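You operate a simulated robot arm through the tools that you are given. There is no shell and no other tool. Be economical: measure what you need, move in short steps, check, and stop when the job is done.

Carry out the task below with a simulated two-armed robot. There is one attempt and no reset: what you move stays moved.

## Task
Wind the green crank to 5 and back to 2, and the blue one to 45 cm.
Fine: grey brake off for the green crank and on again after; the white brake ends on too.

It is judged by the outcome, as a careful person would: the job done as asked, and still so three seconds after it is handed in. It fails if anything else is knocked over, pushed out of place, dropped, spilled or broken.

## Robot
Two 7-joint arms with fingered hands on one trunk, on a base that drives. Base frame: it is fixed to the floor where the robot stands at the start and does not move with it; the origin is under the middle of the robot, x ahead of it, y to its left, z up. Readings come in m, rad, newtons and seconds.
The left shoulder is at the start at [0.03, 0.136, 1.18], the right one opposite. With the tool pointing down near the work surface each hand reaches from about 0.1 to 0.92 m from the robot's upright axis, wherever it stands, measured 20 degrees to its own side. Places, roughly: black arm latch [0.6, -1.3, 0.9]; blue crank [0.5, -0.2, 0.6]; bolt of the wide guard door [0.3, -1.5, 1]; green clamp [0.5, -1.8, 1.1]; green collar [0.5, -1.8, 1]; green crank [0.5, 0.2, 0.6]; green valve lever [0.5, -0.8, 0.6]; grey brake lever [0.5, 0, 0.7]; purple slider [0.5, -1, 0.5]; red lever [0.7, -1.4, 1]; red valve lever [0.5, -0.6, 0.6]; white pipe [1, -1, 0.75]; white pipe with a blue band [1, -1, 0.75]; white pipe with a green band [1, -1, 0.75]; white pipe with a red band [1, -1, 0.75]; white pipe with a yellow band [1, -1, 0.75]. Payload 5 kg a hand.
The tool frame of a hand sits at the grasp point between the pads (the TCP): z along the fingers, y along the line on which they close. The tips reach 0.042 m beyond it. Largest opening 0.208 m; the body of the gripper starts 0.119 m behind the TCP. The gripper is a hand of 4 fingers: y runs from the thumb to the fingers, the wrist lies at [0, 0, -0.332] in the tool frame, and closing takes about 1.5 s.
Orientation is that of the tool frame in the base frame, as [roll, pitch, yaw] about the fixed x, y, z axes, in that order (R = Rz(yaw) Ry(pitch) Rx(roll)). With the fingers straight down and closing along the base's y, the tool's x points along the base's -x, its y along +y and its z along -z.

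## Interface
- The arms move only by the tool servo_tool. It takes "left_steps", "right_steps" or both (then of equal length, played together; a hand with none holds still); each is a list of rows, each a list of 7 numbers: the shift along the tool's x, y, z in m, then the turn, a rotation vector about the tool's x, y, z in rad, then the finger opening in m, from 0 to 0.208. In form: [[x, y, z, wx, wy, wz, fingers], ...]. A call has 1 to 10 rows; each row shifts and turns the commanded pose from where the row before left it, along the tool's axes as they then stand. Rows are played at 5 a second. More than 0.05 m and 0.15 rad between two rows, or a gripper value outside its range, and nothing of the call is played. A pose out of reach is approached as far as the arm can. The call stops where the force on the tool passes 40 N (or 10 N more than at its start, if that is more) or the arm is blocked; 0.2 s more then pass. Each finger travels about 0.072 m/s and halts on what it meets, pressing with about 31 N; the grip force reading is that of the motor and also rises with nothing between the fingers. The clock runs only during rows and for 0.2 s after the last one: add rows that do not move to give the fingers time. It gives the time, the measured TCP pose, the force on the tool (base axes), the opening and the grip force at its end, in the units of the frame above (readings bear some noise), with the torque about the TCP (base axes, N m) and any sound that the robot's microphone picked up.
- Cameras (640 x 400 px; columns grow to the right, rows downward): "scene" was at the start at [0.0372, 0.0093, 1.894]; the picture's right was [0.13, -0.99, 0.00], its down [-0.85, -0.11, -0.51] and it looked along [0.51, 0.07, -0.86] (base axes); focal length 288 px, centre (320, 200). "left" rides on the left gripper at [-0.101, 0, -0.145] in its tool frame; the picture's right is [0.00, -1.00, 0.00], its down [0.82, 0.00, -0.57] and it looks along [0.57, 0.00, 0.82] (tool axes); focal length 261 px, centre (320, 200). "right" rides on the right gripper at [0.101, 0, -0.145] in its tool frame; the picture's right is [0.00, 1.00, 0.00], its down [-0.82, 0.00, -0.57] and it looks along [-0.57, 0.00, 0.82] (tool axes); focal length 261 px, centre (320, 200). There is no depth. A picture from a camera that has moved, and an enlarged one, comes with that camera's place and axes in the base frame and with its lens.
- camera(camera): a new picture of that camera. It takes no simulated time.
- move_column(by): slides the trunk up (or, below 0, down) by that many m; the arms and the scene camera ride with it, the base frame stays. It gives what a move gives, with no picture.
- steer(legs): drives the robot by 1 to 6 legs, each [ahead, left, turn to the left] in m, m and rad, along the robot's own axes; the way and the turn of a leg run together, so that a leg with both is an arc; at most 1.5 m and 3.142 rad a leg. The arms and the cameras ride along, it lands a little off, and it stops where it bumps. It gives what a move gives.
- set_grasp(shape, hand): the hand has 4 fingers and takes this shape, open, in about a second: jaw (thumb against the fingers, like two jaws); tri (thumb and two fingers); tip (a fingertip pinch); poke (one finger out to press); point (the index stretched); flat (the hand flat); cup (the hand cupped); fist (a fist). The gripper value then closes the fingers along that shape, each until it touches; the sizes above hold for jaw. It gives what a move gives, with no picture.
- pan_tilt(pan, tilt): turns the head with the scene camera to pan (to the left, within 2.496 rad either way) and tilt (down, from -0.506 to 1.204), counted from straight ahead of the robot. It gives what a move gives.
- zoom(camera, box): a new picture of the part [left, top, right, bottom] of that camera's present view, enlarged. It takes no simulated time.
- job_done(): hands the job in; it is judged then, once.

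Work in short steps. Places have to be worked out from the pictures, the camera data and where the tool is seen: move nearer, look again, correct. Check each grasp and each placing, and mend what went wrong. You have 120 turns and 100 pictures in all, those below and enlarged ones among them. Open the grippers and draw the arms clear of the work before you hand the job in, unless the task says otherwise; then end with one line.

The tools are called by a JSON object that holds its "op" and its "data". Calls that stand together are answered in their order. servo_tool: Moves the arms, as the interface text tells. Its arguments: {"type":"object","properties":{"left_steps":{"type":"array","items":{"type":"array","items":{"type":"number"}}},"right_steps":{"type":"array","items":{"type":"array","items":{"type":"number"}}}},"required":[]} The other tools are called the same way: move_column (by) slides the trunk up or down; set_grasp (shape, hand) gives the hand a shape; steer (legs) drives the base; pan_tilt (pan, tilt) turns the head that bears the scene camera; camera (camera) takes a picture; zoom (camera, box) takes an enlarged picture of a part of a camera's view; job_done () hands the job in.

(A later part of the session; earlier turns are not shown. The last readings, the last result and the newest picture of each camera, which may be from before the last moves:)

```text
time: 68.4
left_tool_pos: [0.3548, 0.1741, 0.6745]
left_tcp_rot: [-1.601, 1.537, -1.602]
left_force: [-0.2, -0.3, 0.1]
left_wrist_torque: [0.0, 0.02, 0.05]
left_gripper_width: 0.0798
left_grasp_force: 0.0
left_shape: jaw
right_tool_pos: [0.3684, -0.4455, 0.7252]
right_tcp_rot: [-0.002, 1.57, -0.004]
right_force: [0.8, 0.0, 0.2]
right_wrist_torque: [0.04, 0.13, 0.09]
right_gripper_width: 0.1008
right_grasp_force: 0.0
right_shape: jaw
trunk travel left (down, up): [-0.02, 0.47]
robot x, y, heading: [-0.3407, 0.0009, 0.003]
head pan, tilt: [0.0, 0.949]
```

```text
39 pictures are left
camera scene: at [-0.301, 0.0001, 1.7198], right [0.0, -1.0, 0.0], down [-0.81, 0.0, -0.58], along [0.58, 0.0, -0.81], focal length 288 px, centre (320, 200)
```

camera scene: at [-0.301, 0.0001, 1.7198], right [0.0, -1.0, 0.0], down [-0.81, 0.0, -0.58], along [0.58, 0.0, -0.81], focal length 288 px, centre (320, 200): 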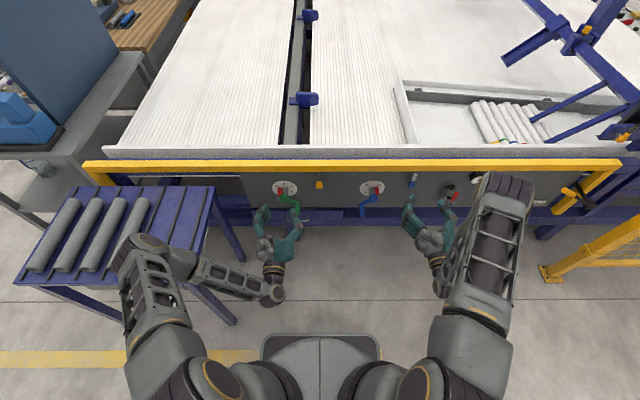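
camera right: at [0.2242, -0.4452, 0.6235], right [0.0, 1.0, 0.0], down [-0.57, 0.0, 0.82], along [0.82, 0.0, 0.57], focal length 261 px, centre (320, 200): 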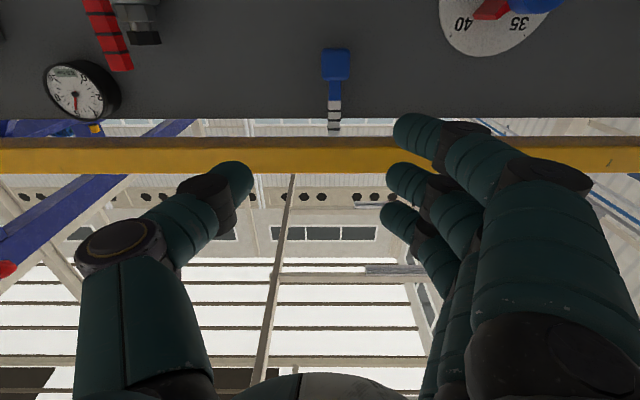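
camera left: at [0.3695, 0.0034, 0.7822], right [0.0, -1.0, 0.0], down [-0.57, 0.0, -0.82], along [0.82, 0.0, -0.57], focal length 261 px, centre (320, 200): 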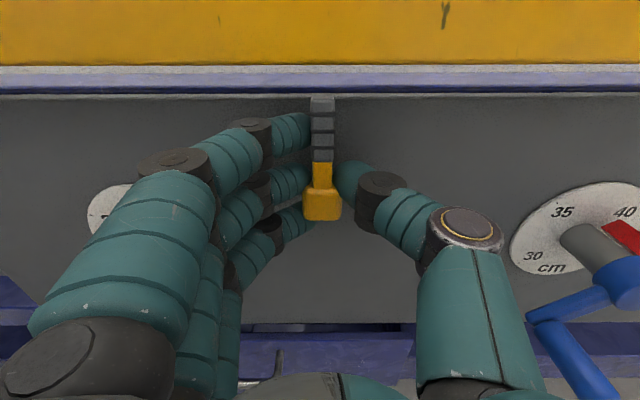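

Right hand works pointing ahead (its camera looks up from below). Blue geometry: dial centre about (−0.257, 0.602), handle about (−0.207, 0.541). I bring the right hand in front of that handle and look.

{"op": "servo_tool", "data": {"right_steps": [[0.03, 0.035, -0.01, 0, 0, 0, 0.09], [0.031, 0.038, -0.005, 0, 0, 0, 0.09], [0.031, 0.038, 0, 0, 0, 0, 0.09], [0.031, 0.038, 0, 0, 0, 0, 0.09], [0.031, 0.038, 0, 0, 0, 0, 0.09], [0.03, 0.038, 0, 0, 0, 0, 0.09], [0, 0.013, 0, 0, 0, 0, 0.09], [0, 0, 0, 0, 0, 0, 0.09]]}}

{"op": "camera", "data": {"camera": "right"}}

{"op": "zoom", "data": {"camera": "scene", "box": [310, 150, 450, 240]}}

```text
time: 70.2
left_tool_pos: [0.354, 0.1722, 0.6762]
left_tcp_rot: [-1.592, 1.537, -1.593]
left_force: [0.7, 0.1, 0.3]
left_wrist_torque: [0.04, 0.02, 0.0]
left_gripper_width: 0.08
left_grasp_force: 0.1
left_shape: jaw
right_tool_pos: [0.3536, -0.2071, 0.5401]
right_tcp_rot: [1.45, 1.569, 1.448]
right_force: [0.5, 0.6, -0.2]
right_wrist_torque: [-0.01, 0.02, -0.04]
right_gripper_width: 0.0908
right_grasp_force: 0.0
right_shape: jaw
trunk travel left (down, up): [-0.02, 0.47]
robot x, y, heading: [-0.3426, 0.0016, -0.003]
head pan, tilt: [0.0, 0.949]
```

```text
38 pictures are left
camera right: at [0.2085, -0.2072, 0.4391], right [0.0, 1.0, 0.0], down [-0.57, 0.0, 0.82], along [0.82, 0.0, 0.57], focal length 261 px, centre (320, 200)
```

right: 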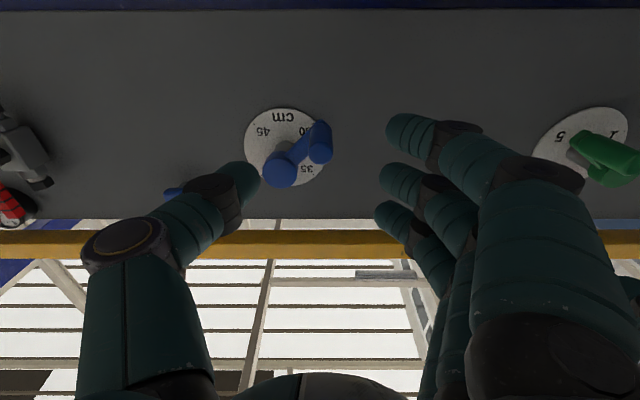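

```text
4.44 times, centred on (380, 195) of scene
camera zoom: at [-0.3015, 0.0005, 1.7199], right [0.0, -1.0, 0.0], down [-0.81, 0.0, -0.58], along [0.58, 0.0, -0.81], focal length 1279 px, centre (53, 222)
```

zoom: 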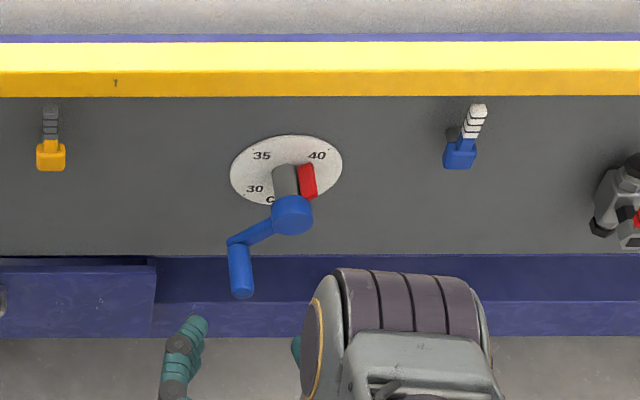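

{"op": "zoom", "data": {"camera": "right", "box": [230, 90, 350, 200]}}

```text
3.64 times, centred on (290, 145) of right
camera zoom: at [0.2085, -0.2072, 0.4391], right [0.0, 1.0, 0.0], down [-0.57, 0.0, 0.82], along [0.82, 0.0, 0.57], focal length 948 px, centre (429, 400)
```

zoom: 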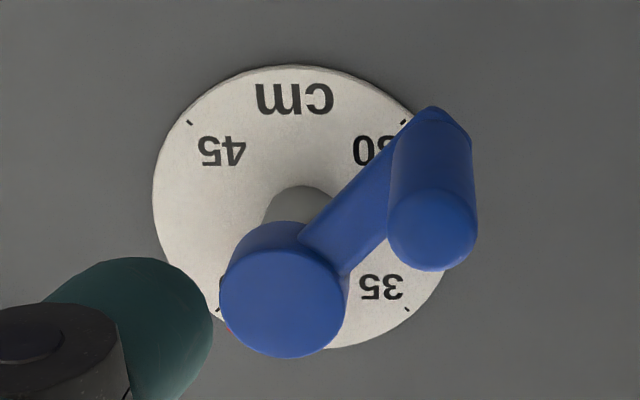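

Dial: ticks 35/40/45 at −45°/+45°/+135° around centre (−0.258, 0.599); the crank stands at about 40, so 45 cm is a quarter turn clockwise. I roll the right hand into line with the crank arm, go in and grip.

{"op": "servo_tool", "data": {"right_steps": [[0, 0, 0, 0, 0, 0.14, 0.08], [0, 0, 0, 0, 0, 0.14, 0.07], [0, 0, 0, 0, 0, 0.14, 0.07], [0, 0, 0, 0, 0, 0.14, 0.07], [0, 0, 0, 0, 0, 0.14, 0.07], [0, 0, 0.035, 0, 0, 0, 0.07], [0, 0, 0.035, 0, 0, 0, 0.07], [0, 0, 0.03, 0, 0, 0, 0.07], [0, 0, 0, 0, 0, 0, 0.07]]}}

{"op": "camera", "data": {"camera": "right"}}

```text
time: 72.2
left_tool_pos: [0.3546, 0.174, 0.6762]
left_tcp_rot: [-1.596, 1.538, -1.598]
left_force: [-0.2, 1.0, -0.2]
left_wrist_torque: [0.0, -0.03, 0.01]
left_gripper_width: 0.0801
left_grasp_force: 0.1
left_shape: jaw
right_tool_pos: [0.4535, -0.2065, 0.5392]
right_tcp_rot: [1.57, 0.871, 1.57]
right_force: [1.0, 0.4, 0.1]
right_wrist_torque: [-0.01, 0.0, 0.0]
right_gripper_width: 0.0707
right_grasp_force: 0.1
right_shape: jaw
trunk travel left (down, up): [-0.02, 0.47]
robot x, y, heading: [-0.3432, -0.0013, 0.0]
head pan, tilt: [0.0, 0.949]
```

```text
35 pictures are left
camera right: at [0.3096, -0.1426, 0.4629], right [0.0, 0.76, 0.65], down [-0.57, -0.53, 0.63], along [0.82, -0.37, 0.44], focal length 261 px, centre (320, 200)
```

right: 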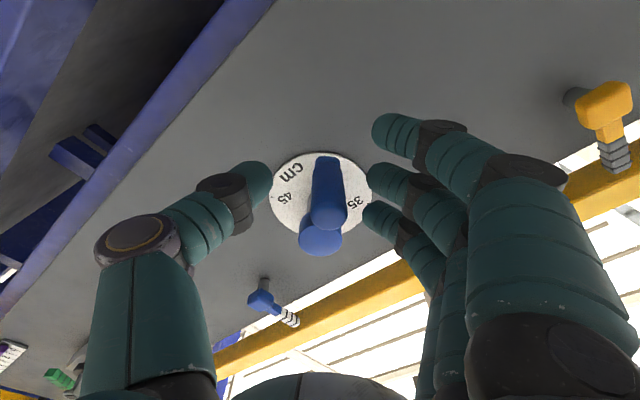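

The handle lies between thumb and fingers. I close and try a small 0.1 rad clockwise turn to feel whether the white brake holds it.

{"op": "servo_tool", "data": {"right_steps": [[0, 0, 0, 0, 0, 0, 0.05], [0, 0, 0, 0, 0, 0, 0.03], [0, 0, 0, 0, 0, 0, 0.015], [0, 0, 0, 0, 0, 0, 0.004], [0, 0, 0, 0, 0, 0, 0.004]]}}

{"op": "servo_tool", "data": {"right_steps": [[-0.0002, 0.004, 0, 0, 0, 0.05, 0.004], [-0.0002, 0.004, 0, 0, 0, 0.05, 0.004]]}}

{"op": "camera", "data": {"camera": "right"}}

```text
time: 73.4
left_tool_pos: [0.3553, 0.1743, 0.6733]
left_tcp_rot: [-1.607, 1.538, -1.608]
left_force: [0.7, 0.6, -0.1]
left_wrist_torque: [0.01, 0.0, -0.01]
left_gripper_width: 0.0801
left_grasp_force: 0.0
left_shape: jaw
right_tool_pos: [0.4539, -0.2084, 0.5389]
right_tcp_rot: [1.575, 0.872, 1.569]
right_force: [4.3, -3.0, -6.5]
right_wrist_torque: [0.1, 0.08, 0.06]
right_gripper_width: 0.0017
right_grasp_force: 31.1
right_shape: jaw
trunk travel left (down, up): [-0.02, 0.47]
robot x, y, heading: [-0.3445, 0.0008, -0.002]
head pan, tilt: [0.0, 0.949]
```

```text
time: 74.0
left_tool_pos: [0.355, 0.1732, 0.6751]
left_tcp_rot: [-1.635, 1.538, -1.634]
left_force: [0.0, 0.9, -0.1]
left_wrist_torque: [0.03, 0.0, 0.02]
left_gripper_width: 0.0801
left_grasp_force: 0.0
left_shape: jaw
right_tool_pos: [0.4536, -0.2044, 0.5424]
right_tcp_rot: [1.579, 0.772, 1.572]
right_force: [4.1, -18.1, -21.6]
right_wrist_torque: [-0.08, 0.67, -0.5]
right_gripper_width: 0.0023
right_grasp_force: 30.9
right_shape: jaw
trunk travel left (down, up): [-0.02, 0.47]
robot x, y, heading: [-0.344, 0.0003, -0.001]
head pan, tilt: [0.0, 0.949]
```

```text
34 pictures are left
camera right: at [0.3083, -0.1319, 0.4735], right [0.01, 0.69, 0.72], down [-0.57, -0.59, 0.57], along [0.82, -0.42, 0.39], focal length 261 px, centre (320, 200)
```

right: 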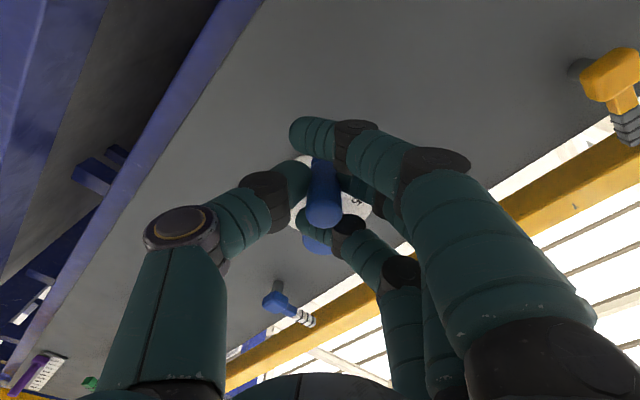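

28 N of resistance along the turn and no movement: the white brake is on and must come off first. I undo, release, and take the right hand to the white lever at about (−0.43, 0.70).

{"op": "servo_tool", "data": {"right_steps": [[0, -0.004, 0, 0, 0, -0.05, 0.004], [0, -0.004, 0, 0, 0, -0.05, 0.02], [0, 0, 0, 0, 0, 0, 0.05], [0, 0, 0, 0, 0, 0, 0.07], [0, 0, -0.04, 0, 0, 0, 0.08], [0, 0, -0.04, 0, 0, -0.14, 0.08], [0, 0, -0.03, 0, 0, -0.14, 0.08], [0, 0, 0, 0, 0, -0.14, 0.08], [0, 0, 0, 0, 0, -0.14, 0.08], [0, 0, 0, 0, 0, -0.14, 0.08]]}}

{"op": "servo_tool", "data": {"right_steps": [[-0.025, -0.037, 0, 0, 0, 0, 0.08], [-0.025, -0.037, 0, 0, 0, 0, 0.08], [-0.025, -0.037, 0, 0, 0, 0, 0.08], [-0.025, -0.037, 0, 0, 0, 0, 0.08], [-0.025, -0.037, 0, 0, 0, 0, 0.08], [-0.025, -0.037, 0, 0, 0, 0, 0.08], [0, 0, 0.03, 0, 0, 0, 0.08], [0, 0, 0, 0, 0, 0, 0.08]]}}

{"op": "camera", "data": {"camera": "right"}}

```text
time: 76.2
left_tool_pos: [0.3544, 0.1736, 0.6761]
left_tcp_rot: [-1.595, 1.539, -1.595]
left_force: [0.1, 0.2, 0.4]
left_wrist_torque: [-0.03, 0.02, 0.0]
left_gripper_width: 0.0798
left_grasp_force: 0.0
left_shape: jaw
right_tool_pos: [0.3421, -0.2058, 0.5417]
right_tcp_rot: [-1.759, 1.567, -1.762]
right_force: [-0.2, 0.4, 0.7]
right_wrist_torque: [0.01, 0.06, 0.03]
right_gripper_width: 0.0796
right_grasp_force: 0.1
right_shape: jaw
trunk travel left (down, up): [-0.02, 0.47]
robot x, y, heading: [-0.3455, 0.0012, -0.0]
head pan, tilt: [0.0, 0.949]
```

```text
time: 78.0
left_tool_pos: [0.355, 0.1736, 0.6751]
left_tcp_rot: [-1.598, 1.538, -1.602]
left_force: [-0.7, -0.7, 0.2]
left_wrist_torque: [-0.01, -0.03, -0.04]
left_gripper_width: 0.0801
left_grasp_force: 0.0
left_shape: jaw
right_tool_pos: [0.3732, -0.428, 0.6906]
right_tcp_rot: [0.663, 1.57, 0.659]
right_force: [0.3, -1.1, -1.0]
right_wrist_torque: [-0.03, 0.02, -0.04]
right_gripper_width: 0.0802
right_grasp_force: 0.1
right_shape: jaw
trunk travel left (down, up): [-0.02, 0.47]
robot x, y, heading: [-0.3406, 0.0007, 0.002]
head pan, tilt: [0.0, 0.949]
```

```text
33 pictures are left
camera right: at [0.2288, -0.4286, 0.59], right [0.0, 1.0, 0.0], down [-0.57, 0.0, 0.82], along [0.82, 0.0, 0.57], focal length 261 px, centre (320, 200)
```

right: 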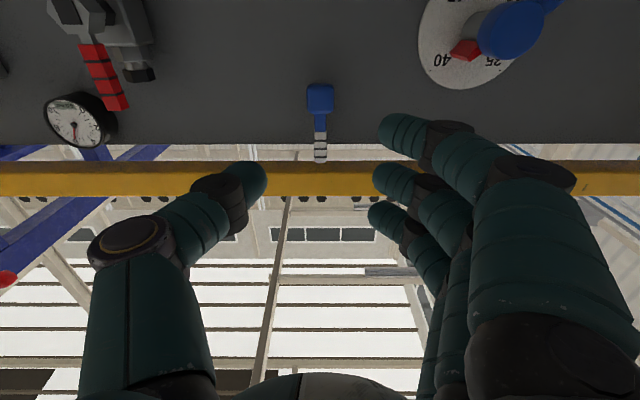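

Aligned with the white lever. I advance 14 cm and close on it.

{"op": "servo_tool", "data": {"right_steps": [[0, 0, 0.045, 0, 0, 0, 0.08], [0, 0, 0.045, 0, 0, 0, 0.07], [0, 0, 0.045, 0, 0, 0, 0.06], [0, 0, 0.005, 0, 0, 0, 0.04], [0, 0, 0, 0, 0, 0, 0.02], [0, 0, 0, 0, 0, 0, 0.005], [0, 0, 0, 0, 0, 0, 0.005]]}}

{"op": "camera", "data": {"camera": "right"}}

```text
time: 79.6
left_tool_pos: [0.3546, 0.1735, 0.6746]
left_tcp_rot: [-1.602, 1.538, -1.601]
left_force: [-0.1, -0.1, 0.3]
left_wrist_torque: [0.0, 0.01, 0.02]
left_gripper_width: 0.08
left_grasp_force: 0.1
left_shape: jaw
right_tool_pos: [0.5131, -0.4269, 0.691]
right_tcp_rot: [-0.363, 1.57, -0.365]
right_force: [4.1, 2.9, -1.2]
right_wrist_torque: [0.0, 0.03, 0.16]
right_gripper_width: 0.0115
right_grasp_force: 31.0
right_shape: jaw
trunk travel left (down, up): [-0.02, 0.47]
robot x, y, heading: [-0.3405, 0.0007, 0.003]
head pan, tilt: [0.0, 0.949]
```

```text
32 pictures are left
camera right: at [0.3692, -0.4279, 0.5904], right [0.0, 1.0, 0.0], down [-0.57, 0.0, 0.82], along [0.82, 0.0, 0.57], focal length 261 px, centre (320, 200)
```

right: 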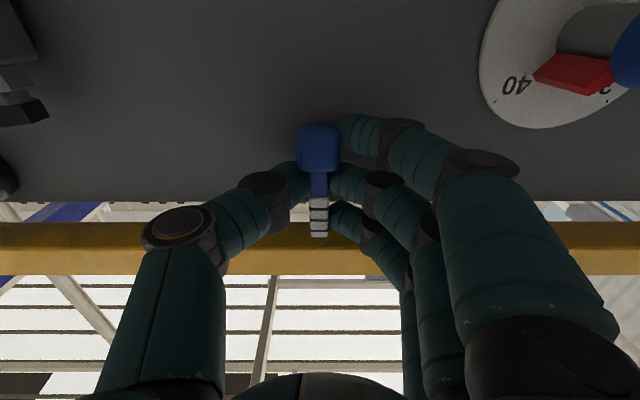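

Gripped. I turn it counter-clockwise, as with the grey one, three small steps first.

{"op": "servo_tool", "data": {"right_steps": [[0, 0.0027, 0, 0, 0, -0.1, 0.005], [0, 0.0027, 0, 0, 0, -0.1, 0.005], [0, 0.0027, 0, 0, 0, -0.1, 0.005]]}}

{"op": "camera", "data": {"camera": "right"}}

```text
time: 80.4
left_tool_pos: [0.3552, 0.1738, 0.6759]
left_tcp_rot: [-1.6, 1.537, -1.603]
left_force: [-0.2, -0.4, -0.2]
left_wrist_torque: [0.02, 0.01, 0.03]
left_gripper_width: 0.0799
left_grasp_force: 0.1
left_shape: jaw
right_tool_pos: [0.5133, -0.4203, 0.6894]
right_tcp_rot: [-1.572, 1.269, -1.57]
right_force: [4.8, 3.9, 1.2]
right_wrist_torque: [0.19, 0.0, 0.16]
right_gripper_width: 0.0113
right_grasp_force: 31.4
right_shape: jaw
trunk travel left (down, up): [-0.02, 0.47]
robot x, y, heading: [-0.3434, 0.0041, 0.001]
head pan, tilt: [0.0, 0.949]
```

```text
31 pictures are left
camera right: at [0.3691, -0.4507, 0.5934], right [0.0, 0.96, -0.29], down [-0.57, 0.24, 0.78], along [0.82, 0.17, 0.55], focal length 261 px, centre (320, 200)
```

right: 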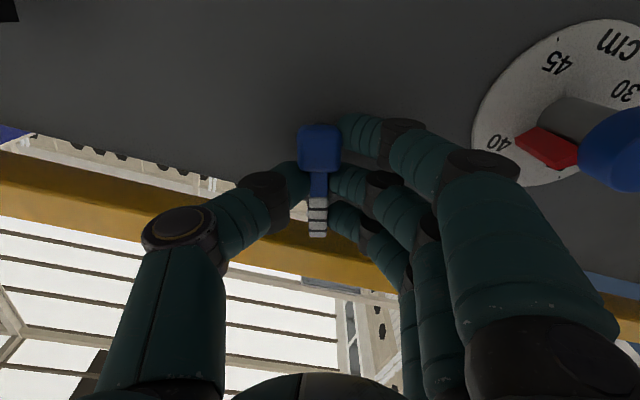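

The lever follows the hand with little force. I carry on another 1.15 rad.

{"op": "servo_tool", "data": {"right_steps": [[0, 0.003, 0, 0, 0, -0.115, 0.005], [0, 0.003, 0, 0, 0, -0.115, 0.005], [0, 0.003, 0, 0, 0, -0.115, 0.005], [0, 0.003, 0, 0, 0, -0.115, 0.005], [0, 0.003, 0, 0, 0, -0.115, 0.005], [0, 0.003, 0, 0, 0, -0.115, 0.005], [0, 0.003, 0, 0, 0, -0.115, 0.005], [0, 0.003, 0, 0, 0, -0.115, 0.005], [0, 0.003, 0, 0, 0, -0.115, 0.005], [0, 0.003, 0, 0, 0, -0.115, 0.005]]}}

{"op": "camera", "data": {"camera": "right"}}

```text
time: 82.6
left_tool_pos: [0.3555, 0.1736, 0.6749]
left_tcp_rot: [-1.61, 1.539, -1.614]
left_force: [0.5, -0.4, -0.3]
left_wrist_torque: [0.01, -0.01, 0.02]
left_gripper_width: 0.0799
left_grasp_force: 0.1
left_shape: jaw
right_tool_pos: [0.5128, -0.4016, 0.6692]
right_tcp_rot: [-1.571, 0.121, -1.574]
right_force: [9.7, -5.0, -4.1]
right_wrist_torque: [0.32, 0.2, -0.21]
right_gripper_width: 0.0112
right_grasp_force: 30.6
right_shape: jaw
trunk travel left (down, up): [-0.02, 0.47]
robot x, y, heading: [-0.3423, 0.002, -0.005]
head pan, tilt: [0.0, 0.949]
```

```text
30 pictures are left
camera right: at [0.3685, -0.5028, 0.6564], right [0.0, 0.12, -0.99], down [-0.57, 0.82, 0.1], along [0.82, 0.56, 0.07], focal length 261 px, centre (320, 200)
```

right: 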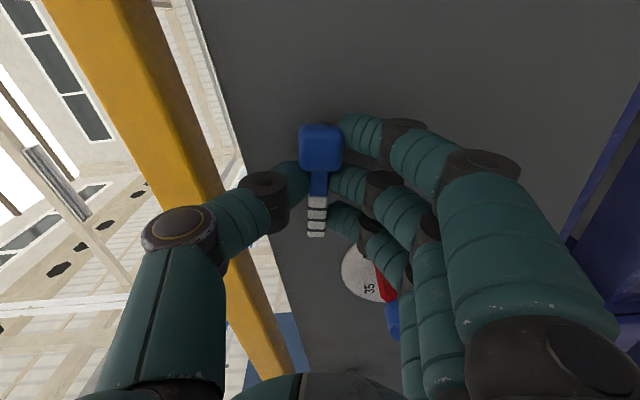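

At about 83° and still following; a little further to its stop, then release and withdraw.

{"op": "servo_tool", "data": {"right_steps": [[0, 0.003, 0, 0, 0, -0.08, 0.005], [0, 0.002, 0, 0, 0, -0.06, 0.005], [0, 0, 0, 0, 0, 0, 0.005]]}}

{"op": "servo_tool", "data": {"right_steps": [[0, -0.002, 0, 0, 0, 0.08, 0.02], [0, 0, 0, 0, 0, 0, 0.05], [0, 0, 0, 0, 0, 0, 0.07], [0, 0, -0.04, 0, 0, 0, 0.08], [0, 0, -0.045, 0, 0, 0, 0.08], [0, 0, -0.045, 0, 0, 0, 0.08], [0, 0, -0.035, 0, 0, 0, 0.08], [0, 0, 0, 0, 0, 0, 0.08]]}}

{"op": "camera", "data": {"camera": "right"}}

```text
time: 83.4
left_tool_pos: [0.3549, 0.1733, 0.6761]
left_tcp_rot: [-1.577, 1.536, -1.578]
left_force: [0.0, 0.8, 0.6]
left_wrist_torque: [0.0, 0.0, -0.02]
left_gripper_width: 0.0799
left_grasp_force: 0.0
left_shape: jaw
right_tool_pos: [0.5124, -0.4035, 0.6652]
right_tcp_rot: [-1.57, -0.02, -1.574]
right_force: [5.6, -15.1, 15.9]
right_wrist_torque: [0.84, -0.4, -0.37]
right_gripper_width: 0.0114
right_grasp_force: 30.4
right_shape: jaw
trunk travel left (down, up): [-0.02, 0.47]
robot x, y, heading: [-0.3434, -0.0002, -0.001]
head pan, tilt: [0.0, 0.949]
```

```text
time: 85.2
left_tool_pos: [0.3548, 0.174, 0.6759]
left_tcp_rot: [-1.595, 1.538, -1.594]
left_force: [-0.5, 0.3, -0.2]
left_wrist_torque: [-0.02, 0.02, 0.04]
left_gripper_width: 0.0801
left_grasp_force: 0.0
left_shape: jaw
right_tool_pos: [0.3474, -0.4005, 0.6662]
right_tcp_rot: [-1.569, 0.06, -1.573]
right_force: [0.7, 0.1, -0.7]
right_wrist_torque: [0.0, -0.02, 0.01]
right_gripper_width: 0.0795
right_grasp_force: 0.1
right_shape: jaw
trunk travel left (down, up): [-0.02, 0.47]
robot x, y, heading: [-0.3434, -0.0009, -0.004]
head pan, tilt: [0.0, 0.949]
```

```text
29 pictures are left
camera right: at [0.2035, -0.5017, 0.6595], right [0.0, 0.07, -1.0], down [-0.57, 0.82, 0.05], along [0.82, 0.57, 0.04], focal length 261 px, centre (320, 200)
```

right: 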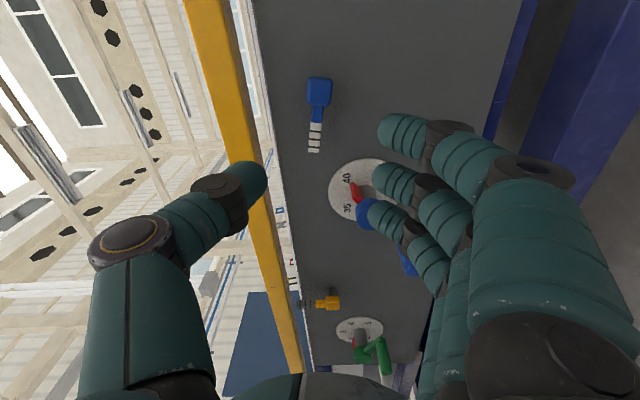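

White lever now lies left (off). I roll the right hand back and bring it in front of the blue handle again.

{"op": "servo_tool", "data": {"right_steps": [[0, 0, 0, 0, 0, 0.1425, 0.08], [0, 0, 0, 0, 0, 0.1425, 0.08], [0, 0, 0, 0, 0, 0.1425, 0.08], [0, 0, 0, 0, 0, 0.1425, 0.08], [0, 0, 0, 0, 0, 0.1425, 0.08], [0, 0, 0, 0, 0, 0.1425, 0.08], [0, 0, 0, 0, 0, 0.1425, 0.08], [0, 0, 0, 0, 0, 0.1425, 0.08], [0, 0, 0, 0, 0, 0.1425, 0.08], [0, 0, 0, 0, 0, 0.1425, 0.08]]}}

{"op": "servo_tool", "data": {"right_steps": [[0, 0, 0, 0, 0, 0.1425, 0.08], [0, 0, 0, 0, 0, 0.1425, 0.08], [0.0268, 0.02745, 0, 0, 0, 0, 0.08], [0.0268, 0.02745, 0, 0, 0, 0, 0.08], [0.0268, 0.02745, 0, 0, 0, 0, 0.08], [0.0268, 0.02745, 0, 0, 0, 0, 0.08], [0.0268, 0.02745, 0, 0, 0, 0, 0.08], [0.0268, 0.02745, 0, 0, 0, 0, 0.08], [0, 0, 0, 0, 0, 0, 0.08]]}}

{"op": "camera", "data": {"camera": "right"}}

```text
time: 87.4
left_tool_pos: [0.3539, 0.1735, 0.6752]
left_tcp_rot: [-1.595, 1.538, -1.597]
left_force: [-0.2, 0.0, -0.5]
left_wrist_torque: [0.0, 0.01, 0.0]
left_gripper_width: 0.08
left_grasp_force: 0.1
left_shape: jaw
right_tool_pos: [0.3475, -0.4, 0.6667]
right_tcp_rot: [-1.569, 1.487, -1.571]
right_force: [0.4, -0.4, 0.2]
right_wrist_torque: [0.03, -0.02, -0.04]
right_gripper_width: 0.0795
right_grasp_force: 0.1
right_shape: jaw
trunk travel left (down, up): [-0.02, 0.47]
robot x, y, heading: [-0.3435, 0.0008, 0.002]
head pan, tilt: [0.0, 0.949]
```

```text
time: 89.4
left_tool_pos: [0.3545, 0.1744, 0.6756]
left_tcp_rot: [-1.597, 1.538, -1.596]
left_force: [0.2, 1.2, -0.7]
left_wrist_torque: [0.01, -0.03, 0.05]
left_gripper_width: 0.08
left_grasp_force: 0.0
left_shape: jaw
right_tool_pos: [0.3487, -0.207, 0.5402]
right_tcp_rot: [1.571, 1.373, 1.568]
right_force: [0.3, -0.2, 0.4]
right_wrist_torque: [0.02, 0.01, -0.03]
right_gripper_width: 0.0799
right_grasp_force: 0.1
right_shape: jaw
trunk travel left (down, up): [-0.02, 0.47]
robot x, y, heading: [-0.3418, -0.0017, -0.002]
head pan, tilt: [0.0, 0.949]
```

```text
28 pictures are left
camera right: at [0.2045, -0.1877, 0.4415], right [0.0, 0.98, 0.2], down [-0.57, -0.16, 0.8], along [0.82, -0.12, 0.56], focal length 261 px, centre (320, 200)
```

right: 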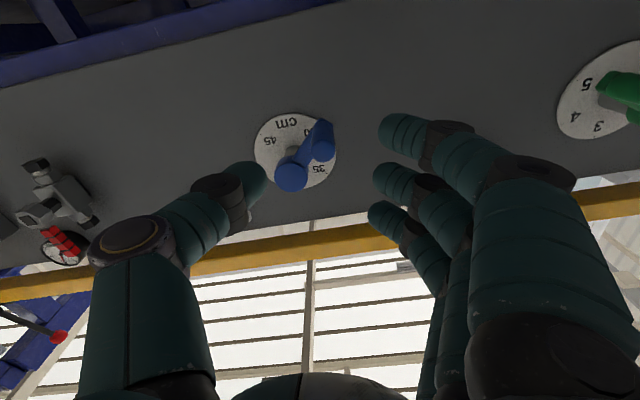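

Lined up. I go in, grip and turn clockwise five steps about the hub.

{"op": "servo_tool", "data": {"right_steps": [[0, 0, 0.035, 0, 0, 0, 0.07], [0, 0, 0.035, 0, 0, 0, 0.07], [0, 0, 0.035, 0, 0, 0, 0.07], [0, 0, 0, 0, 0, 0, 0.05], [0, 0, 0, 0, 0, 0, 0.03], [0, 0, 0, 0, 0, 0, 0.015], [0, 0, 0, 0, 0, 0, 0.004], [0, 0, 0, 0, 0, 0, 0.004]]}}

{"op": "servo_tool", "data": {"right_steps": [[-0.0043, 0.0067, 0, 0, 0, 0.1, 0.004], [-0.0043, 0.0067, 0, 0, 0, 0.1, 0.004], [-0.0043, 0.0067, 0, 0, 0, 0.1, 0.004]]}}

{"op": "camera", "data": {"camera": "right"}}

```text
time: 91.2
left_tool_pos: [0.3534, 0.1733, 0.6752]
left_tcp_rot: [-1.602, 1.537, -1.604]
left_force: [0.2, 0.7, -0.2]
left_wrist_torque: [-0.07, 0.03, 0.03]
left_gripper_width: 0.0802
left_grasp_force: 0.0
left_shape: jaw
right_tool_pos: [0.4546, -0.209, 0.5392]
right_tcp_rot: [1.573, 1.373, 1.57]
right_force: [4.9, -5.4, -1.2]
right_wrist_torque: [0.04, 0.04, 0.05]
right_gripper_width: 0.0017
right_grasp_force: 30.8
right_shape: jaw
trunk travel left (down, up): [-0.02, 0.47]
robot x, y, heading: [-0.3441, 0.0021, 0.003]
head pan, tilt: [0.0, 0.949]
```

```text
time: 92.0
left_tool_pos: [0.3548, 0.1737, 0.6754]
left_tcp_rot: [-1.596, 1.538, -1.599]
left_force: [-0.1, -0.7, 0.6]
left_wrist_torque: [-0.01, 0.03, 0.03]
left_gripper_width: 0.0797
left_grasp_force: 0.0
left_shape: jaw
right_tool_pos: [0.4537, -0.192, 0.5575]
right_tcp_rot: [1.57, 1.07, 1.568]
right_force: [5.9, -9.0, 0.9]
right_wrist_torque: [0.18, -0.09, -0.11]
right_gripper_width: 0.0017
right_grasp_force: 31.1
right_shape: jaw
trunk travel left (down, up): [-0.02, 0.47]
robot x, y, heading: [-0.3483, 0.0019, -0.002]
head pan, tilt: [0.0, 0.949]
```

```text
27 pictures are left
camera right: at [0.3097, -0.1448, 0.4709], right [0.0, 0.88, 0.48], down [-0.57, -0.4, 0.72], along [0.82, -0.28, 0.5], focal length 261 px, centre (320, 200)
```

right: 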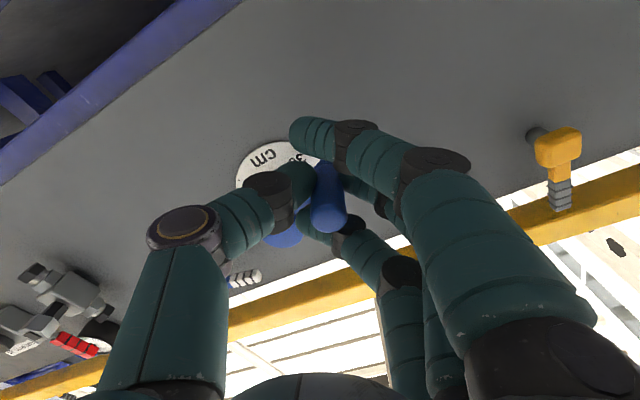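

Turning freely now (handle at about 58°). Ten more steps.

{"op": "servo_tool", "data": {"right_steps": [[-0.0043, 0.0067, 0, 0, 0, 0.1, 0.004], [-0.0043, 0.0067, 0, 0, 0, 0.1, 0.004], [-0.0043, 0.0067, 0, 0, 0, 0.1, 0.004], [-0.0043, 0.0067, 0, 0, 0, 0.1, 0.004], [-0.0043, 0.0067, 0, 0, 0, 0.1, 0.004], [-0.0043, 0.0067, 0, 0, 0, 0.1, 0.004], [-0.0043, 0.0067, 0, 0, 0, 0.1, 0.004], [-0.0043, 0.0067, 0, 0, 0, 0.1, 0.004], [-0.0043, 0.0067, 0, 0, 0, 0.1, 0.004], [-0.0043, 0.0067, 0, 0, 0, 0.1, 0.004]]}}

{"op": "camera", "data": {"camera": "right"}}

{"op": "zoom", "data": {"camera": "scene", "box": [320, 150, 440, 230]}}

```text
time: 94.2
left_tool_pos: [0.3551, 0.1727, 0.6751]
left_tcp_rot: [-1.61, 1.539, -1.61]
left_force: [0.2, -0.4, 0.5]
left_wrist_torque: [0.04, 0.0, 0.0]
left_gripper_width: 0.08
left_grasp_force: 0.0
left_shape: jaw
right_tool_pos: [0.4542, -0.1895, 0.6357]
right_tcp_rot: [1.571, 0.071, 1.569]
right_force: [7.1, -6.2, -5.8]
right_wrist_torque: [0.16, 0.04, -0.16]
right_gripper_width: 0.0017
right_grasp_force: 31.1
right_shape: jaw
trunk travel left (down, up): [-0.02, 0.47]
robot x, y, heading: [-0.343, -0.0002, -0.003]
head pan, tilt: [0.0, 0.949]
```

```text
26 pictures are left
camera right: at [0.3097, -0.0895, 0.6283], right [0.0, 0.07, 1.0], down [-0.57, -0.82, 0.05], along [0.82, -0.57, 0.04], focal length 261 px, centre (320, 200)
```

right: 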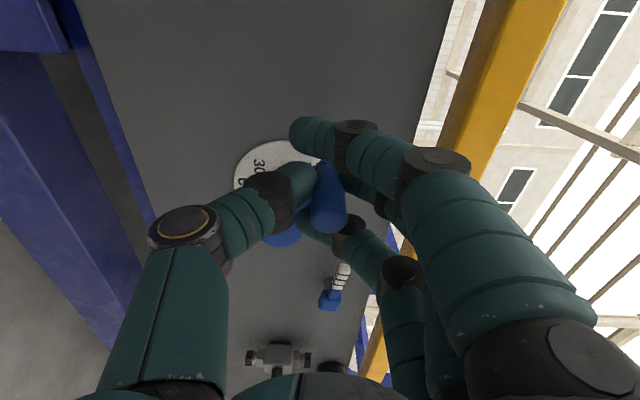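

```text
5.00 times, centred on (380, 190) of scene
camera zoom: at [-0.3006, 0.0001, 1.7199], right [0.0, -1.0, 0.0], down [-0.81, 0.0, -0.58], along [0.58, 0.0, -0.81], focal length 1439 px, centre (20, 250)
```

zoom: 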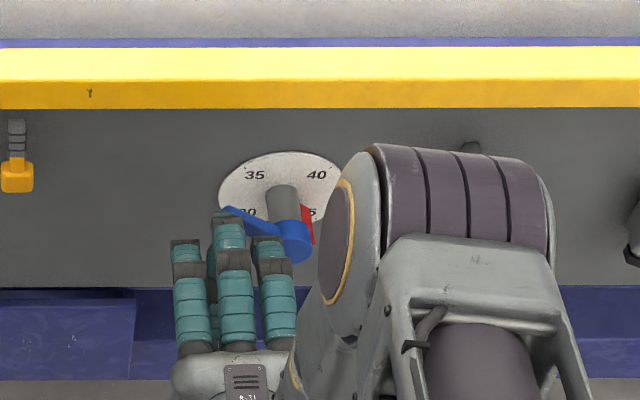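

Handle is near 117°; target 135°. I turn 0.27 rad more, then release, back off and measure.

{"op": "servo_tool", "data": {"right_steps": [[-0.0039, 0.0061, 0, 0, 0, 0.09, 0.004], [-0.0039, 0.0061, 0, 0, 0, 0.09, 0.004], [-0.0039, 0.0061, 0, 0, 0, 0.09, 0.004], [0, 0, 0, 0, 0, 0, 0.004], [0, 0, 0, 0, 0, 0, 0.03], [0, 0, 0, 0, 0, 0, 0.06], [0, 0, -0.035, 0, 0, 0, 0.08], [0, 0, -0.035, 0, 0, 0, 0.08], [0, 0, -0.035, 0, 0, 0, 0.08], [0, 0, 0, 0, 0, 0, 0.08]]}}

{"op": "camera", "data": {"camera": "right"}}

```text
time: 96.4
left_tool_pos: [0.3556, 0.175, 0.6755]
left_tcp_rot: [-1.592, 1.538, -1.593]
left_force: [-0.2, 0.1, 0.9]
left_wrist_torque: [0.0, -0.01, -0.01]
left_gripper_width: 0.08
left_grasp_force: 0.0
left_shape: jaw
right_tool_pos: [0.3472, -0.1994, 0.653]
right_tcp_rot: [1.571, -0.2, 1.569]
right_force: [0.7, -0.6, 0.3]
right_wrist_torque: [0.03, 0.0, 0.01]
right_gripper_width: 0.0797
right_grasp_force: 0.0
right_shape: jaw
trunk travel left (down, up): [-0.02, 0.47]
robot x, y, heading: [-0.3443, 0.0015, -0.003]
head pan, tilt: [0.0, 0.949]
```

```text
24 pictures are left
camera right: at [0.2032, -0.102, 0.6741], right [0.0, -0.2, 0.98], down [-0.57, -0.8, -0.17], along [0.82, -0.56, -0.12], focal length 261 px, centre (320, 200)
```

right: 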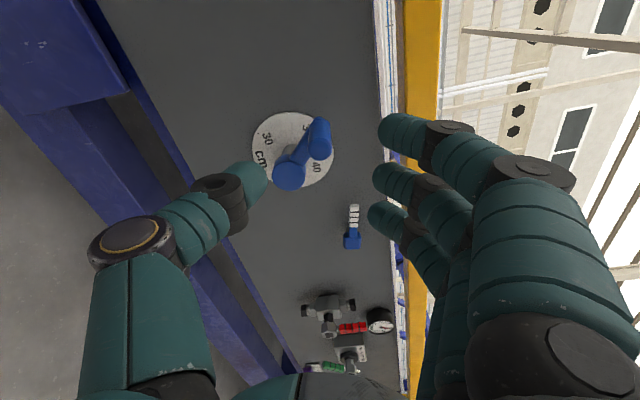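

I roll the hand to exactly 135° on the hub's symmetric line for the parallax-free check.

{"op": "servo_tool", "data": {"right_steps": [[0, 0, 0, 0, 0, 0.1463, 0.08], [0, 0, 0, 0, 0, 0.1463, 0.08], [0, 0, 0, 0, 0, 0.1463, 0.08], [0, 0, 0, 0, 0, 0.1463, 0.08], [0, 0, 0, 0, 0, 0, 0.08]]}}

{"op": "zoom", "data": {"camera": "right", "box": [240, 80, 400, 240]}}

```text
time: 97.6
left_tool_pos: [0.3538, 0.1738, 0.6755]
left_tcp_rot: [-1.594, 1.538, -1.596]
left_force: [0.0, 0.0, 0.0]
left_wrist_torque: [0.0, 0.03, 0.05]
left_gripper_width: 0.0799
left_grasp_force: 0.1
left_shape: jaw
right_tool_pos: [0.3487, -0.2009, 0.6529]
right_tcp_rot: [1.57, -0.785, 1.57]
right_force: [0.4, -0.2, -0.2]
right_wrist_torque: [0.01, 0.01, 0.03]
right_gripper_width: 0.0793
right_grasp_force: 0.1
right_shape: jaw
trunk travel left (down, up): [-0.02, 0.47]
robot x, y, heading: [-0.3425, -0.0008, -0.0]
head pan, tilt: [0.0, 0.949]
```

```text
2.50 times, centred on (320, 160) of right
camera zoom: at [0.2039, -0.1301, 0.725], right [0.0, -0.71, 0.7], down [-0.57, -0.58, -0.58], along [0.82, -0.4, -0.41], focal length 652 px, centre (320, 300)
```

zoom: 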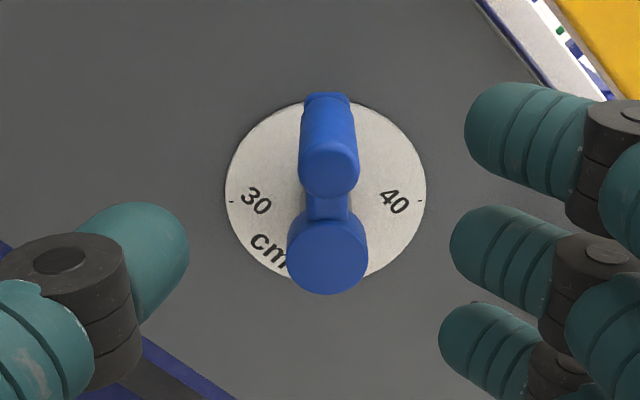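

Perfectly symmetric: the 30 and 40 ticks are level and hub and handle are in line, so blue stands at 45 cm. Now the white brake: I roll the hand back to −86°.

{"op": "servo_tool", "data": {"right_steps": [[0, 0, 0, 0, 0, -0.1487, 0.08], [0, 0, 0, 0, 0, -0.1487, 0.08], [0, 0, 0, 0, 0, -0.1487, 0.08], [0, 0, 0, 0, 0, -0.1487, 0.08], [0, 0, 0, 0, 0, -0.1487, 0.08], [0, 0, 0, 0, 0, -0.1487, 0.08], [0, 0, 0, 0, 0, -0.1487, 0.08], [0, 0, 0, 0, 0, -0.1487, 0.08], [0, 0, 0, 0, 0, -0.1487, 0.08], [0, 0, 0, 0, 0, -0.1487, 0.08]]}}

{"op": "servo_tool", "data": {"right_steps": [[0, 0, 0, 0, 0, -0.1487, 0.08], [0, 0, 0, 0, 0, -0.1487, 0.08], [0, 0, 0, 0, 0, -0.1487, 0.08], [0, 0, 0, 0, 0, -0.1487, 0.08], [0, 0, 0, 0, 0, -0.1487, 0.08], [0, 0, 0, 0, 0, -0.1487, 0.08], [0, 0, 0, 0, 0, -0.1487, 0.08], [0, 0, 0, 0, 0, -0.1487, 0.08], [0, 0, 0, 0, 0, -0.1487, 0.08], [0, 0, 0, 0, 0, -0.1487, 0.08]]}}

{"op": "servo_tool", "data": {"right_steps": [[0, 0, 0, 0, 0, -0.1487, 0.08], [0, 0, 0, 0, 0, -0.1487, 0.08], [0, 0, 0, 0, 0, -0.1487, 0.08], [0, 0, 0, 0, 0, -0.1487, 0.08], [0, 0, 0, 0, 0, -0.1487, 0.08], [0, 0, 0, 0, 0, -0.1487, 0.08]]}}

```text
time: 99.8
left_tool_pos: [0.3551, 0.1728, 0.6762]
left_tcp_rot: [-1.596, 1.536, -1.599]
left_force: [-0.4, -0.2, -1.0]
left_wrist_torque: [-0.01, -0.01, -0.01]
left_gripper_width: 0.0798
left_grasp_force: 0.1
left_shape: jaw
right_tool_pos: [0.3485, -0.2018, 0.6539]
right_tcp_rot: [1.572, 0.704, 1.569]
right_force: [0.8, -0.5, -0.8]
right_wrist_torque: [-0.01, -0.01, -0.01]
right_gripper_width: 0.0794
right_grasp_force: 0.0
right_shape: jaw
trunk travel left (down, up): [-0.02, 0.47]
robot x, y, heading: [-0.3466, 0.0002, -0.002]
head pan, tilt: [0.0, 0.949]
```

```text
time: 102.0
left_tool_pos: [0.3552, 0.174, 0.6761]
left_tcp_rot: [-1.597, 1.538, -1.597]
left_force: [0.4, -1.4, 0.0]
left_wrist_torque: [0.02, -0.01, -0.04]
left_gripper_width: 0.0798
left_grasp_force: 0.0
left_shape: jaw
right_tool_pos: [0.3479, -0.2006, 0.6541]
right_tcp_rot: [-1.569, 0.948, -1.57]
right_force: [0.2, -0.2, 0.1]
right_wrist_torque: [0.02, -0.01, 0.05]
right_gripper_width: 0.0796
right_grasp_force: 0.0
right_shape: jaw
trunk travel left (down, up): [-0.02, 0.47]
robot x, y, heading: [-0.3439, -0.0004, -0.004]
head pan, tilt: [0.0, 0.949]
```

```text
time: 103.4
left_tool_pos: [0.355, 0.1743, 0.6761]
left_tcp_rot: [-1.595, 1.539, -1.596]
left_force: [0.4, -0.1, 0.0]
left_wrist_torque: [0.0, -0.03, 0.04]
left_gripper_width: 0.0798
left_grasp_force: 0.1
left_shape: jaw
right_tool_pos: [0.3487, -0.2002, 0.652]
right_tcp_rot: [-1.572, 0.056, -1.573]
right_force: [-0.4, 1.0, 0.7]
right_wrist_torque: [-0.01, -0.02, -0.02]
right_gripper_width: 0.0797
right_grasp_force: 0.0
right_shape: jaw
trunk travel left (down, up): [-0.02, 0.47]
robot x, y, heading: [-0.3445, 0.0041, -0.004]
head pan, tilt: [0.0, 0.949]
```

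Now sideways to the white lever, 2 cm out from its hub.

{"op": "servo_tool", "data": {"right_steps": [[0.0416, -0.005, 0, 0, 0, 0, 0.08], [0.0416, -0.005, 0, 0, 0, 0, 0.08], [0.0416, -0.005, 0, 0, 0, 0, 0.08], [0.0416, -0.005, 0, 0, 0, 0, 0.08], [0.0416, -0.005, 0, 0, 0, 0, 0.08], [0, 0, 0.03, 0, 0, 0, 0.08], [0, 0, 0, 0, 0, 0, 0.08]]}}

{"op": "camera", "data": {"camera": "right"}}

```text
time: 105.0
left_tool_pos: [0.3538, 0.1728, 0.6753]
left_tcp_rot: [-1.597, 1.537, -1.597]
left_force: [0.3, 0.2, 0.4]
left_wrist_torque: [0.03, 0.03, -0.03]
left_gripper_width: 0.0798
left_grasp_force: 0.0
left_shape: jaw
right_tool_pos: [0.3786, -0.4096, 0.666]
right_tcp_rot: [-1.571, 0.057, -1.572]
right_force: [0.0, -0.6, -0.5]
right_wrist_torque: [0.0, 0.01, -0.06]
right_gripper_width: 0.0797
right_grasp_force: 0.1
right_shape: jaw
trunk travel left (down, up): [-0.02, 0.47]
robot x, y, heading: [-0.345, 0.0005, 0.002]
head pan, tilt: [0.0, 0.949]
```

```text
22 pictures are left
camera right: at [0.2341, -0.5107, 0.66], right [0.0, 0.06, -1.0], down [-0.57, 0.82, 0.05], along [0.82, 0.57, 0.04], focal length 261 px, centre (320, 200)
```

right: 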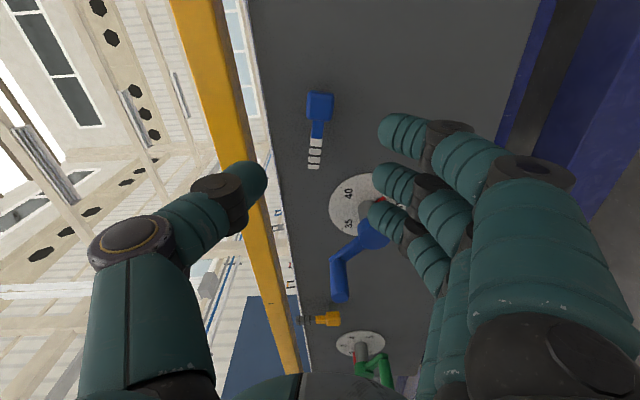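

Lever between thumb and fingers. Advance and close.

{"op": "servo_tool", "data": {"right_steps": [[0, 0, 0.045, 0, 0, 0, 0.08], [0, 0, 0.045, 0, 0, 0, 0.07], [0, 0, 0.044, 0, 0, 0, 0.06], [0, 0, 0, 0, 0, 0, 0.04], [0, 0, 0, 0, 0, 0, 0.02], [0, 0, 0, 0, 0, 0, 0.005], [0, 0, 0, 0, 0, 0, 0.005]]}}

{"op": "servo_tool", "data": {"right_steps": [[0, -0.002, 0, 0, 0, 0.115, 0.005], [0, -0.002, 0, 0, 0, 0.115, 0.005], [0, -0.002, 0, 0, 0, 0.115, 0.005], [0, -0.002, 0, 0, 0, 0.115, 0.005], [0, -0.002, 0, 0, 0, 0.115, 0.005], [0, -0.002, 0, 0, 0, 0.115, 0.005]]}}

{"op": "camera", "data": {"camera": "right"}}

```text
time: 106.6
left_tool_pos: [0.3541, 0.1737, 0.6756]
left_tcp_rot: [-1.599, 1.537, -1.601]
left_force: [-0.4, 0.2, -0.5]
left_wrist_torque: [0.0, 0.01, -0.05]
left_gripper_width: 0.0801
left_grasp_force: 0.0
left_shape: jaw
right_tool_pos: [0.5127, -0.4088, 0.6652]
right_tcp_rot: [-1.569, 0.057, -1.57]
right_force: [3.4, 0.8, 2.1]
right_wrist_torque: [-0.09, 0.08, 0.0]
right_gripper_width: 0.0113
right_grasp_force: 31.1
right_shape: jaw
trunk travel left (down, up): [-0.02, 0.47]
robot x, y, heading: [-0.3474, -0.0, 0.004]
head pan, tilt: [0.0, 0.949]
```

```text
time: 108.0
left_tool_pos: [0.354, 0.1743, 0.6759]
left_tcp_rot: [-1.586, 1.537, -1.588]
left_force: [-0.3, -0.1, 0.0]
left_wrist_torque: [0.03, 0.0, -0.04]
left_gripper_width: 0.0802
left_grasp_force: 0.1
left_shape: jaw
right_tool_pos: [0.5134, -0.413, 0.6774]
right_tcp_rot: [-1.571, 0.751, -1.57]
right_force: [0.3, 3.2, 4.3]
right_wrist_torque: [-0.15, -0.03, 0.13]
right_gripper_width: 0.0112
right_grasp_force: 31.5
right_shape: jaw
trunk travel left (down, up): [-0.02, 0.47]
robot x, y, heading: [-0.3429, 0.0026, -0.002]
head pan, tilt: [0.0, 0.949]
```

```text
21 pictures are left
camera right: at [0.3678, -0.4877, 0.6082], right [0.0, 0.68, -0.73], down [-0.57, 0.6, 0.56], along [0.82, 0.42, 0.39], focal length 261 px, centre (320, 200)
```

right: 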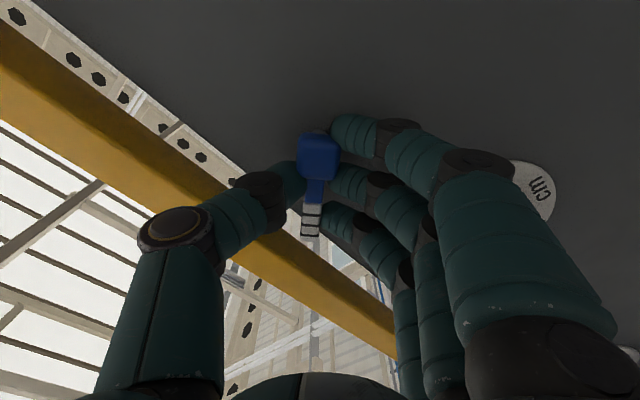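

Following. Continue up to the upright stop.

{"op": "servo_tool", "data": {"right_steps": [[0, -0.002, 0, 0, 0, 0.115, 0.005], [0, -0.002, 0, 0, 0, 0.115, 0.005], [0, -0.002, 0, 0, 0, 0.115, 0.005], [0, -0.002, 0, 0, 0, 0.115, 0.005], [0, -0.002, 0, 0, 0, 0.115, 0.005], [0, -0.002, 0, 0, 0, 0.115, 0.005], [0, -0.002, 0, 0, 0, 0.115, 0.005], [0, -0.001, 0, 0, 0, 0.06, 0.005]]}}

{"op": "camera", "data": {"camera": "right"}}

```text
time: 109.8
left_tool_pos: [0.3536, 0.1745, 0.676]
left_tcp_rot: [-1.567, 1.536, -1.569]
left_force: [-0.4, 0.1, 0.2]
left_wrist_torque: [-0.03, 0.02, 0.01]
left_gripper_width: 0.0798
left_grasp_force: 0.1
left_shape: jaw
right_tool_pos: [0.5112, -0.4254, 0.6853]
right_tcp_rot: [1.503, 1.528, 1.503]
right_force: [0.2, 3.8, 15.7]
right_wrist_torque: [-1.46, -0.77, 0.25]
right_gripper_width: 0.011
right_grasp_force: 30.7
right_shape: jaw
trunk travel left (down, up): [-0.02, 0.47]
robot x, y, heading: [-0.3421, 0.0016, -0.005]
head pan, tilt: [0.0, 0.949]
```

```text
20 pictures are left
camera right: at [0.3678, -0.4219, 0.5842], right [0.0, 1.0, 0.05], down [-0.57, -0.04, 0.82], along [0.82, -0.03, 0.57], focal length 261 px, centre (320, 200)
```

right: 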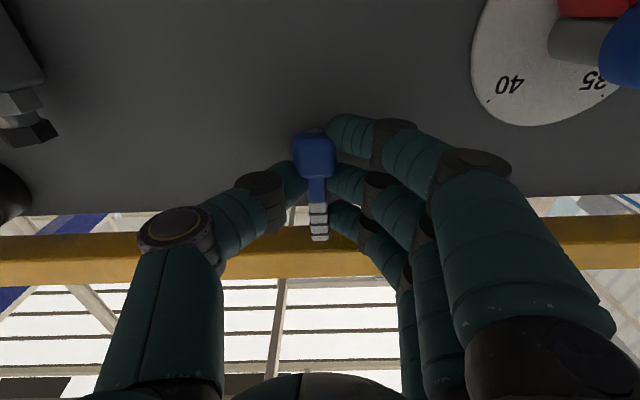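

Upright against its stop (−1.5 N·m). I ease, release, withdraw, and check everything.

{"op": "servo_tool", "data": {"right_steps": [[0, 0.001, 0, 0, 0, -0.04, 0.02], [0, 0, 0, 0, 0, 0, 0.05], [0, 0, 0, 0, 0, 0, 0.07], [0, 0, -0.04, 0, 0, 0, 0.08], [0, 0, -0.045, 0, 0, 0, 0.08], [0, 0, -0.045, 0, 0, 0, 0.1], [0, 0, -0.04, 0, 0, 0, 0.1], [0, -0.03, -0.02, 0, 0, 0, 0.1], [0, -0.03, 0, 0, 0, 0, 0.1], [0, 0, 0, 0, 0, 0, 0.1]], "left_steps": [[0, -0.04, -0.02, 0, 0, 0, 0.1], [0, -0.04, -0.02, 0, 0, 0, 0.1], [0, -0.04, 0, 0, 0, 0, 0.1], [0, 0, 0, 0, 0, 0, 0.1], [0, 0, 0, 0, 0, 0, 0.1], [0, 0, 0, 0, 0, 0, 0.1], [0, 0, 0, 0, 0, 0, 0.1], [0, 0, 0, 0, 0, 0, 0.1], [0, 0, 0, 0, 0, 0, 0.1], [0, 0, 0, 0, 0, 0, 0.1]]}}

{"op": "camera", "data": {"camera": "left"}}

{"op": "zoom", "data": {"camera": "scene", "box": [260, 150, 450, 250]}}

```text
time: 112.0
left_tool_pos: [0.3151, 0.0536, 0.6801]
left_tcp_rot: [-1.592, 1.537, -1.595]
left_force: [0.5, 0.6, -0.3]
left_wrist_torque: [0.01, -0.01, -0.01]
left_gripper_width: 0.0996
left_grasp_force: 0.1
left_shape: jaw
right_tool_pos: [0.3225, -0.4855, 0.6814]
right_tcp_rot: [1.587, 1.568, 1.585]
right_force: [-0.2, -0.2, 0.0]
right_wrist_torque: [-0.04, 0.02, 0.02]
right_gripper_width: 0.0996
right_grasp_force: 0.1
right_shape: jaw
trunk travel left (down, up): [-0.02, 0.47]
robot x, y, heading: [-0.3418, -0.0007, -0.003]
head pan, tilt: [0.0, 0.949]
```

```text
19 pictures are left
camera left: at [0.1698, 0.058, 0.7801], right [0.0, -1.0, 0.04], down [-0.57, -0.03, -0.82], along [0.82, -0.02, -0.57], focal length 261 px, centre (320, 200)
```

left: 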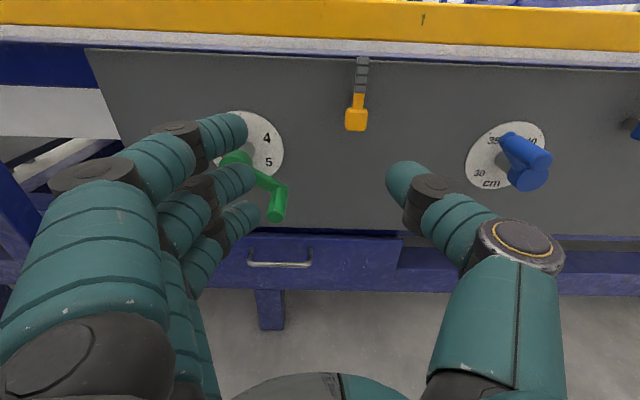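

```text
3.37 times, centred on (355, 200) of scene
camera zoom: at [-0.3014, 0.0005, 1.7199], right [0.0, -1.0, 0.0], down [-0.81, 0.0, -0.58], along [0.58, 0.0, -0.81], focal length 969 px, centre (202, 200)
```

zoom: 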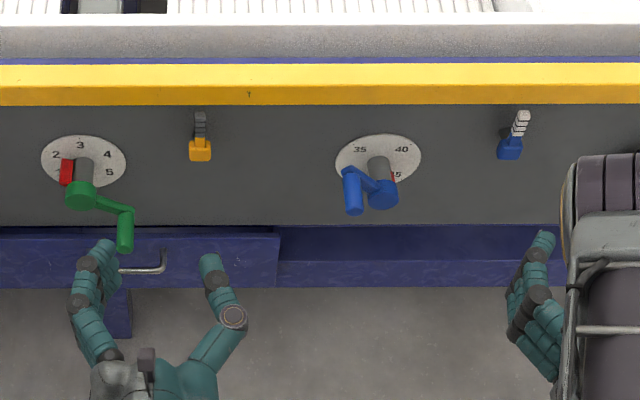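

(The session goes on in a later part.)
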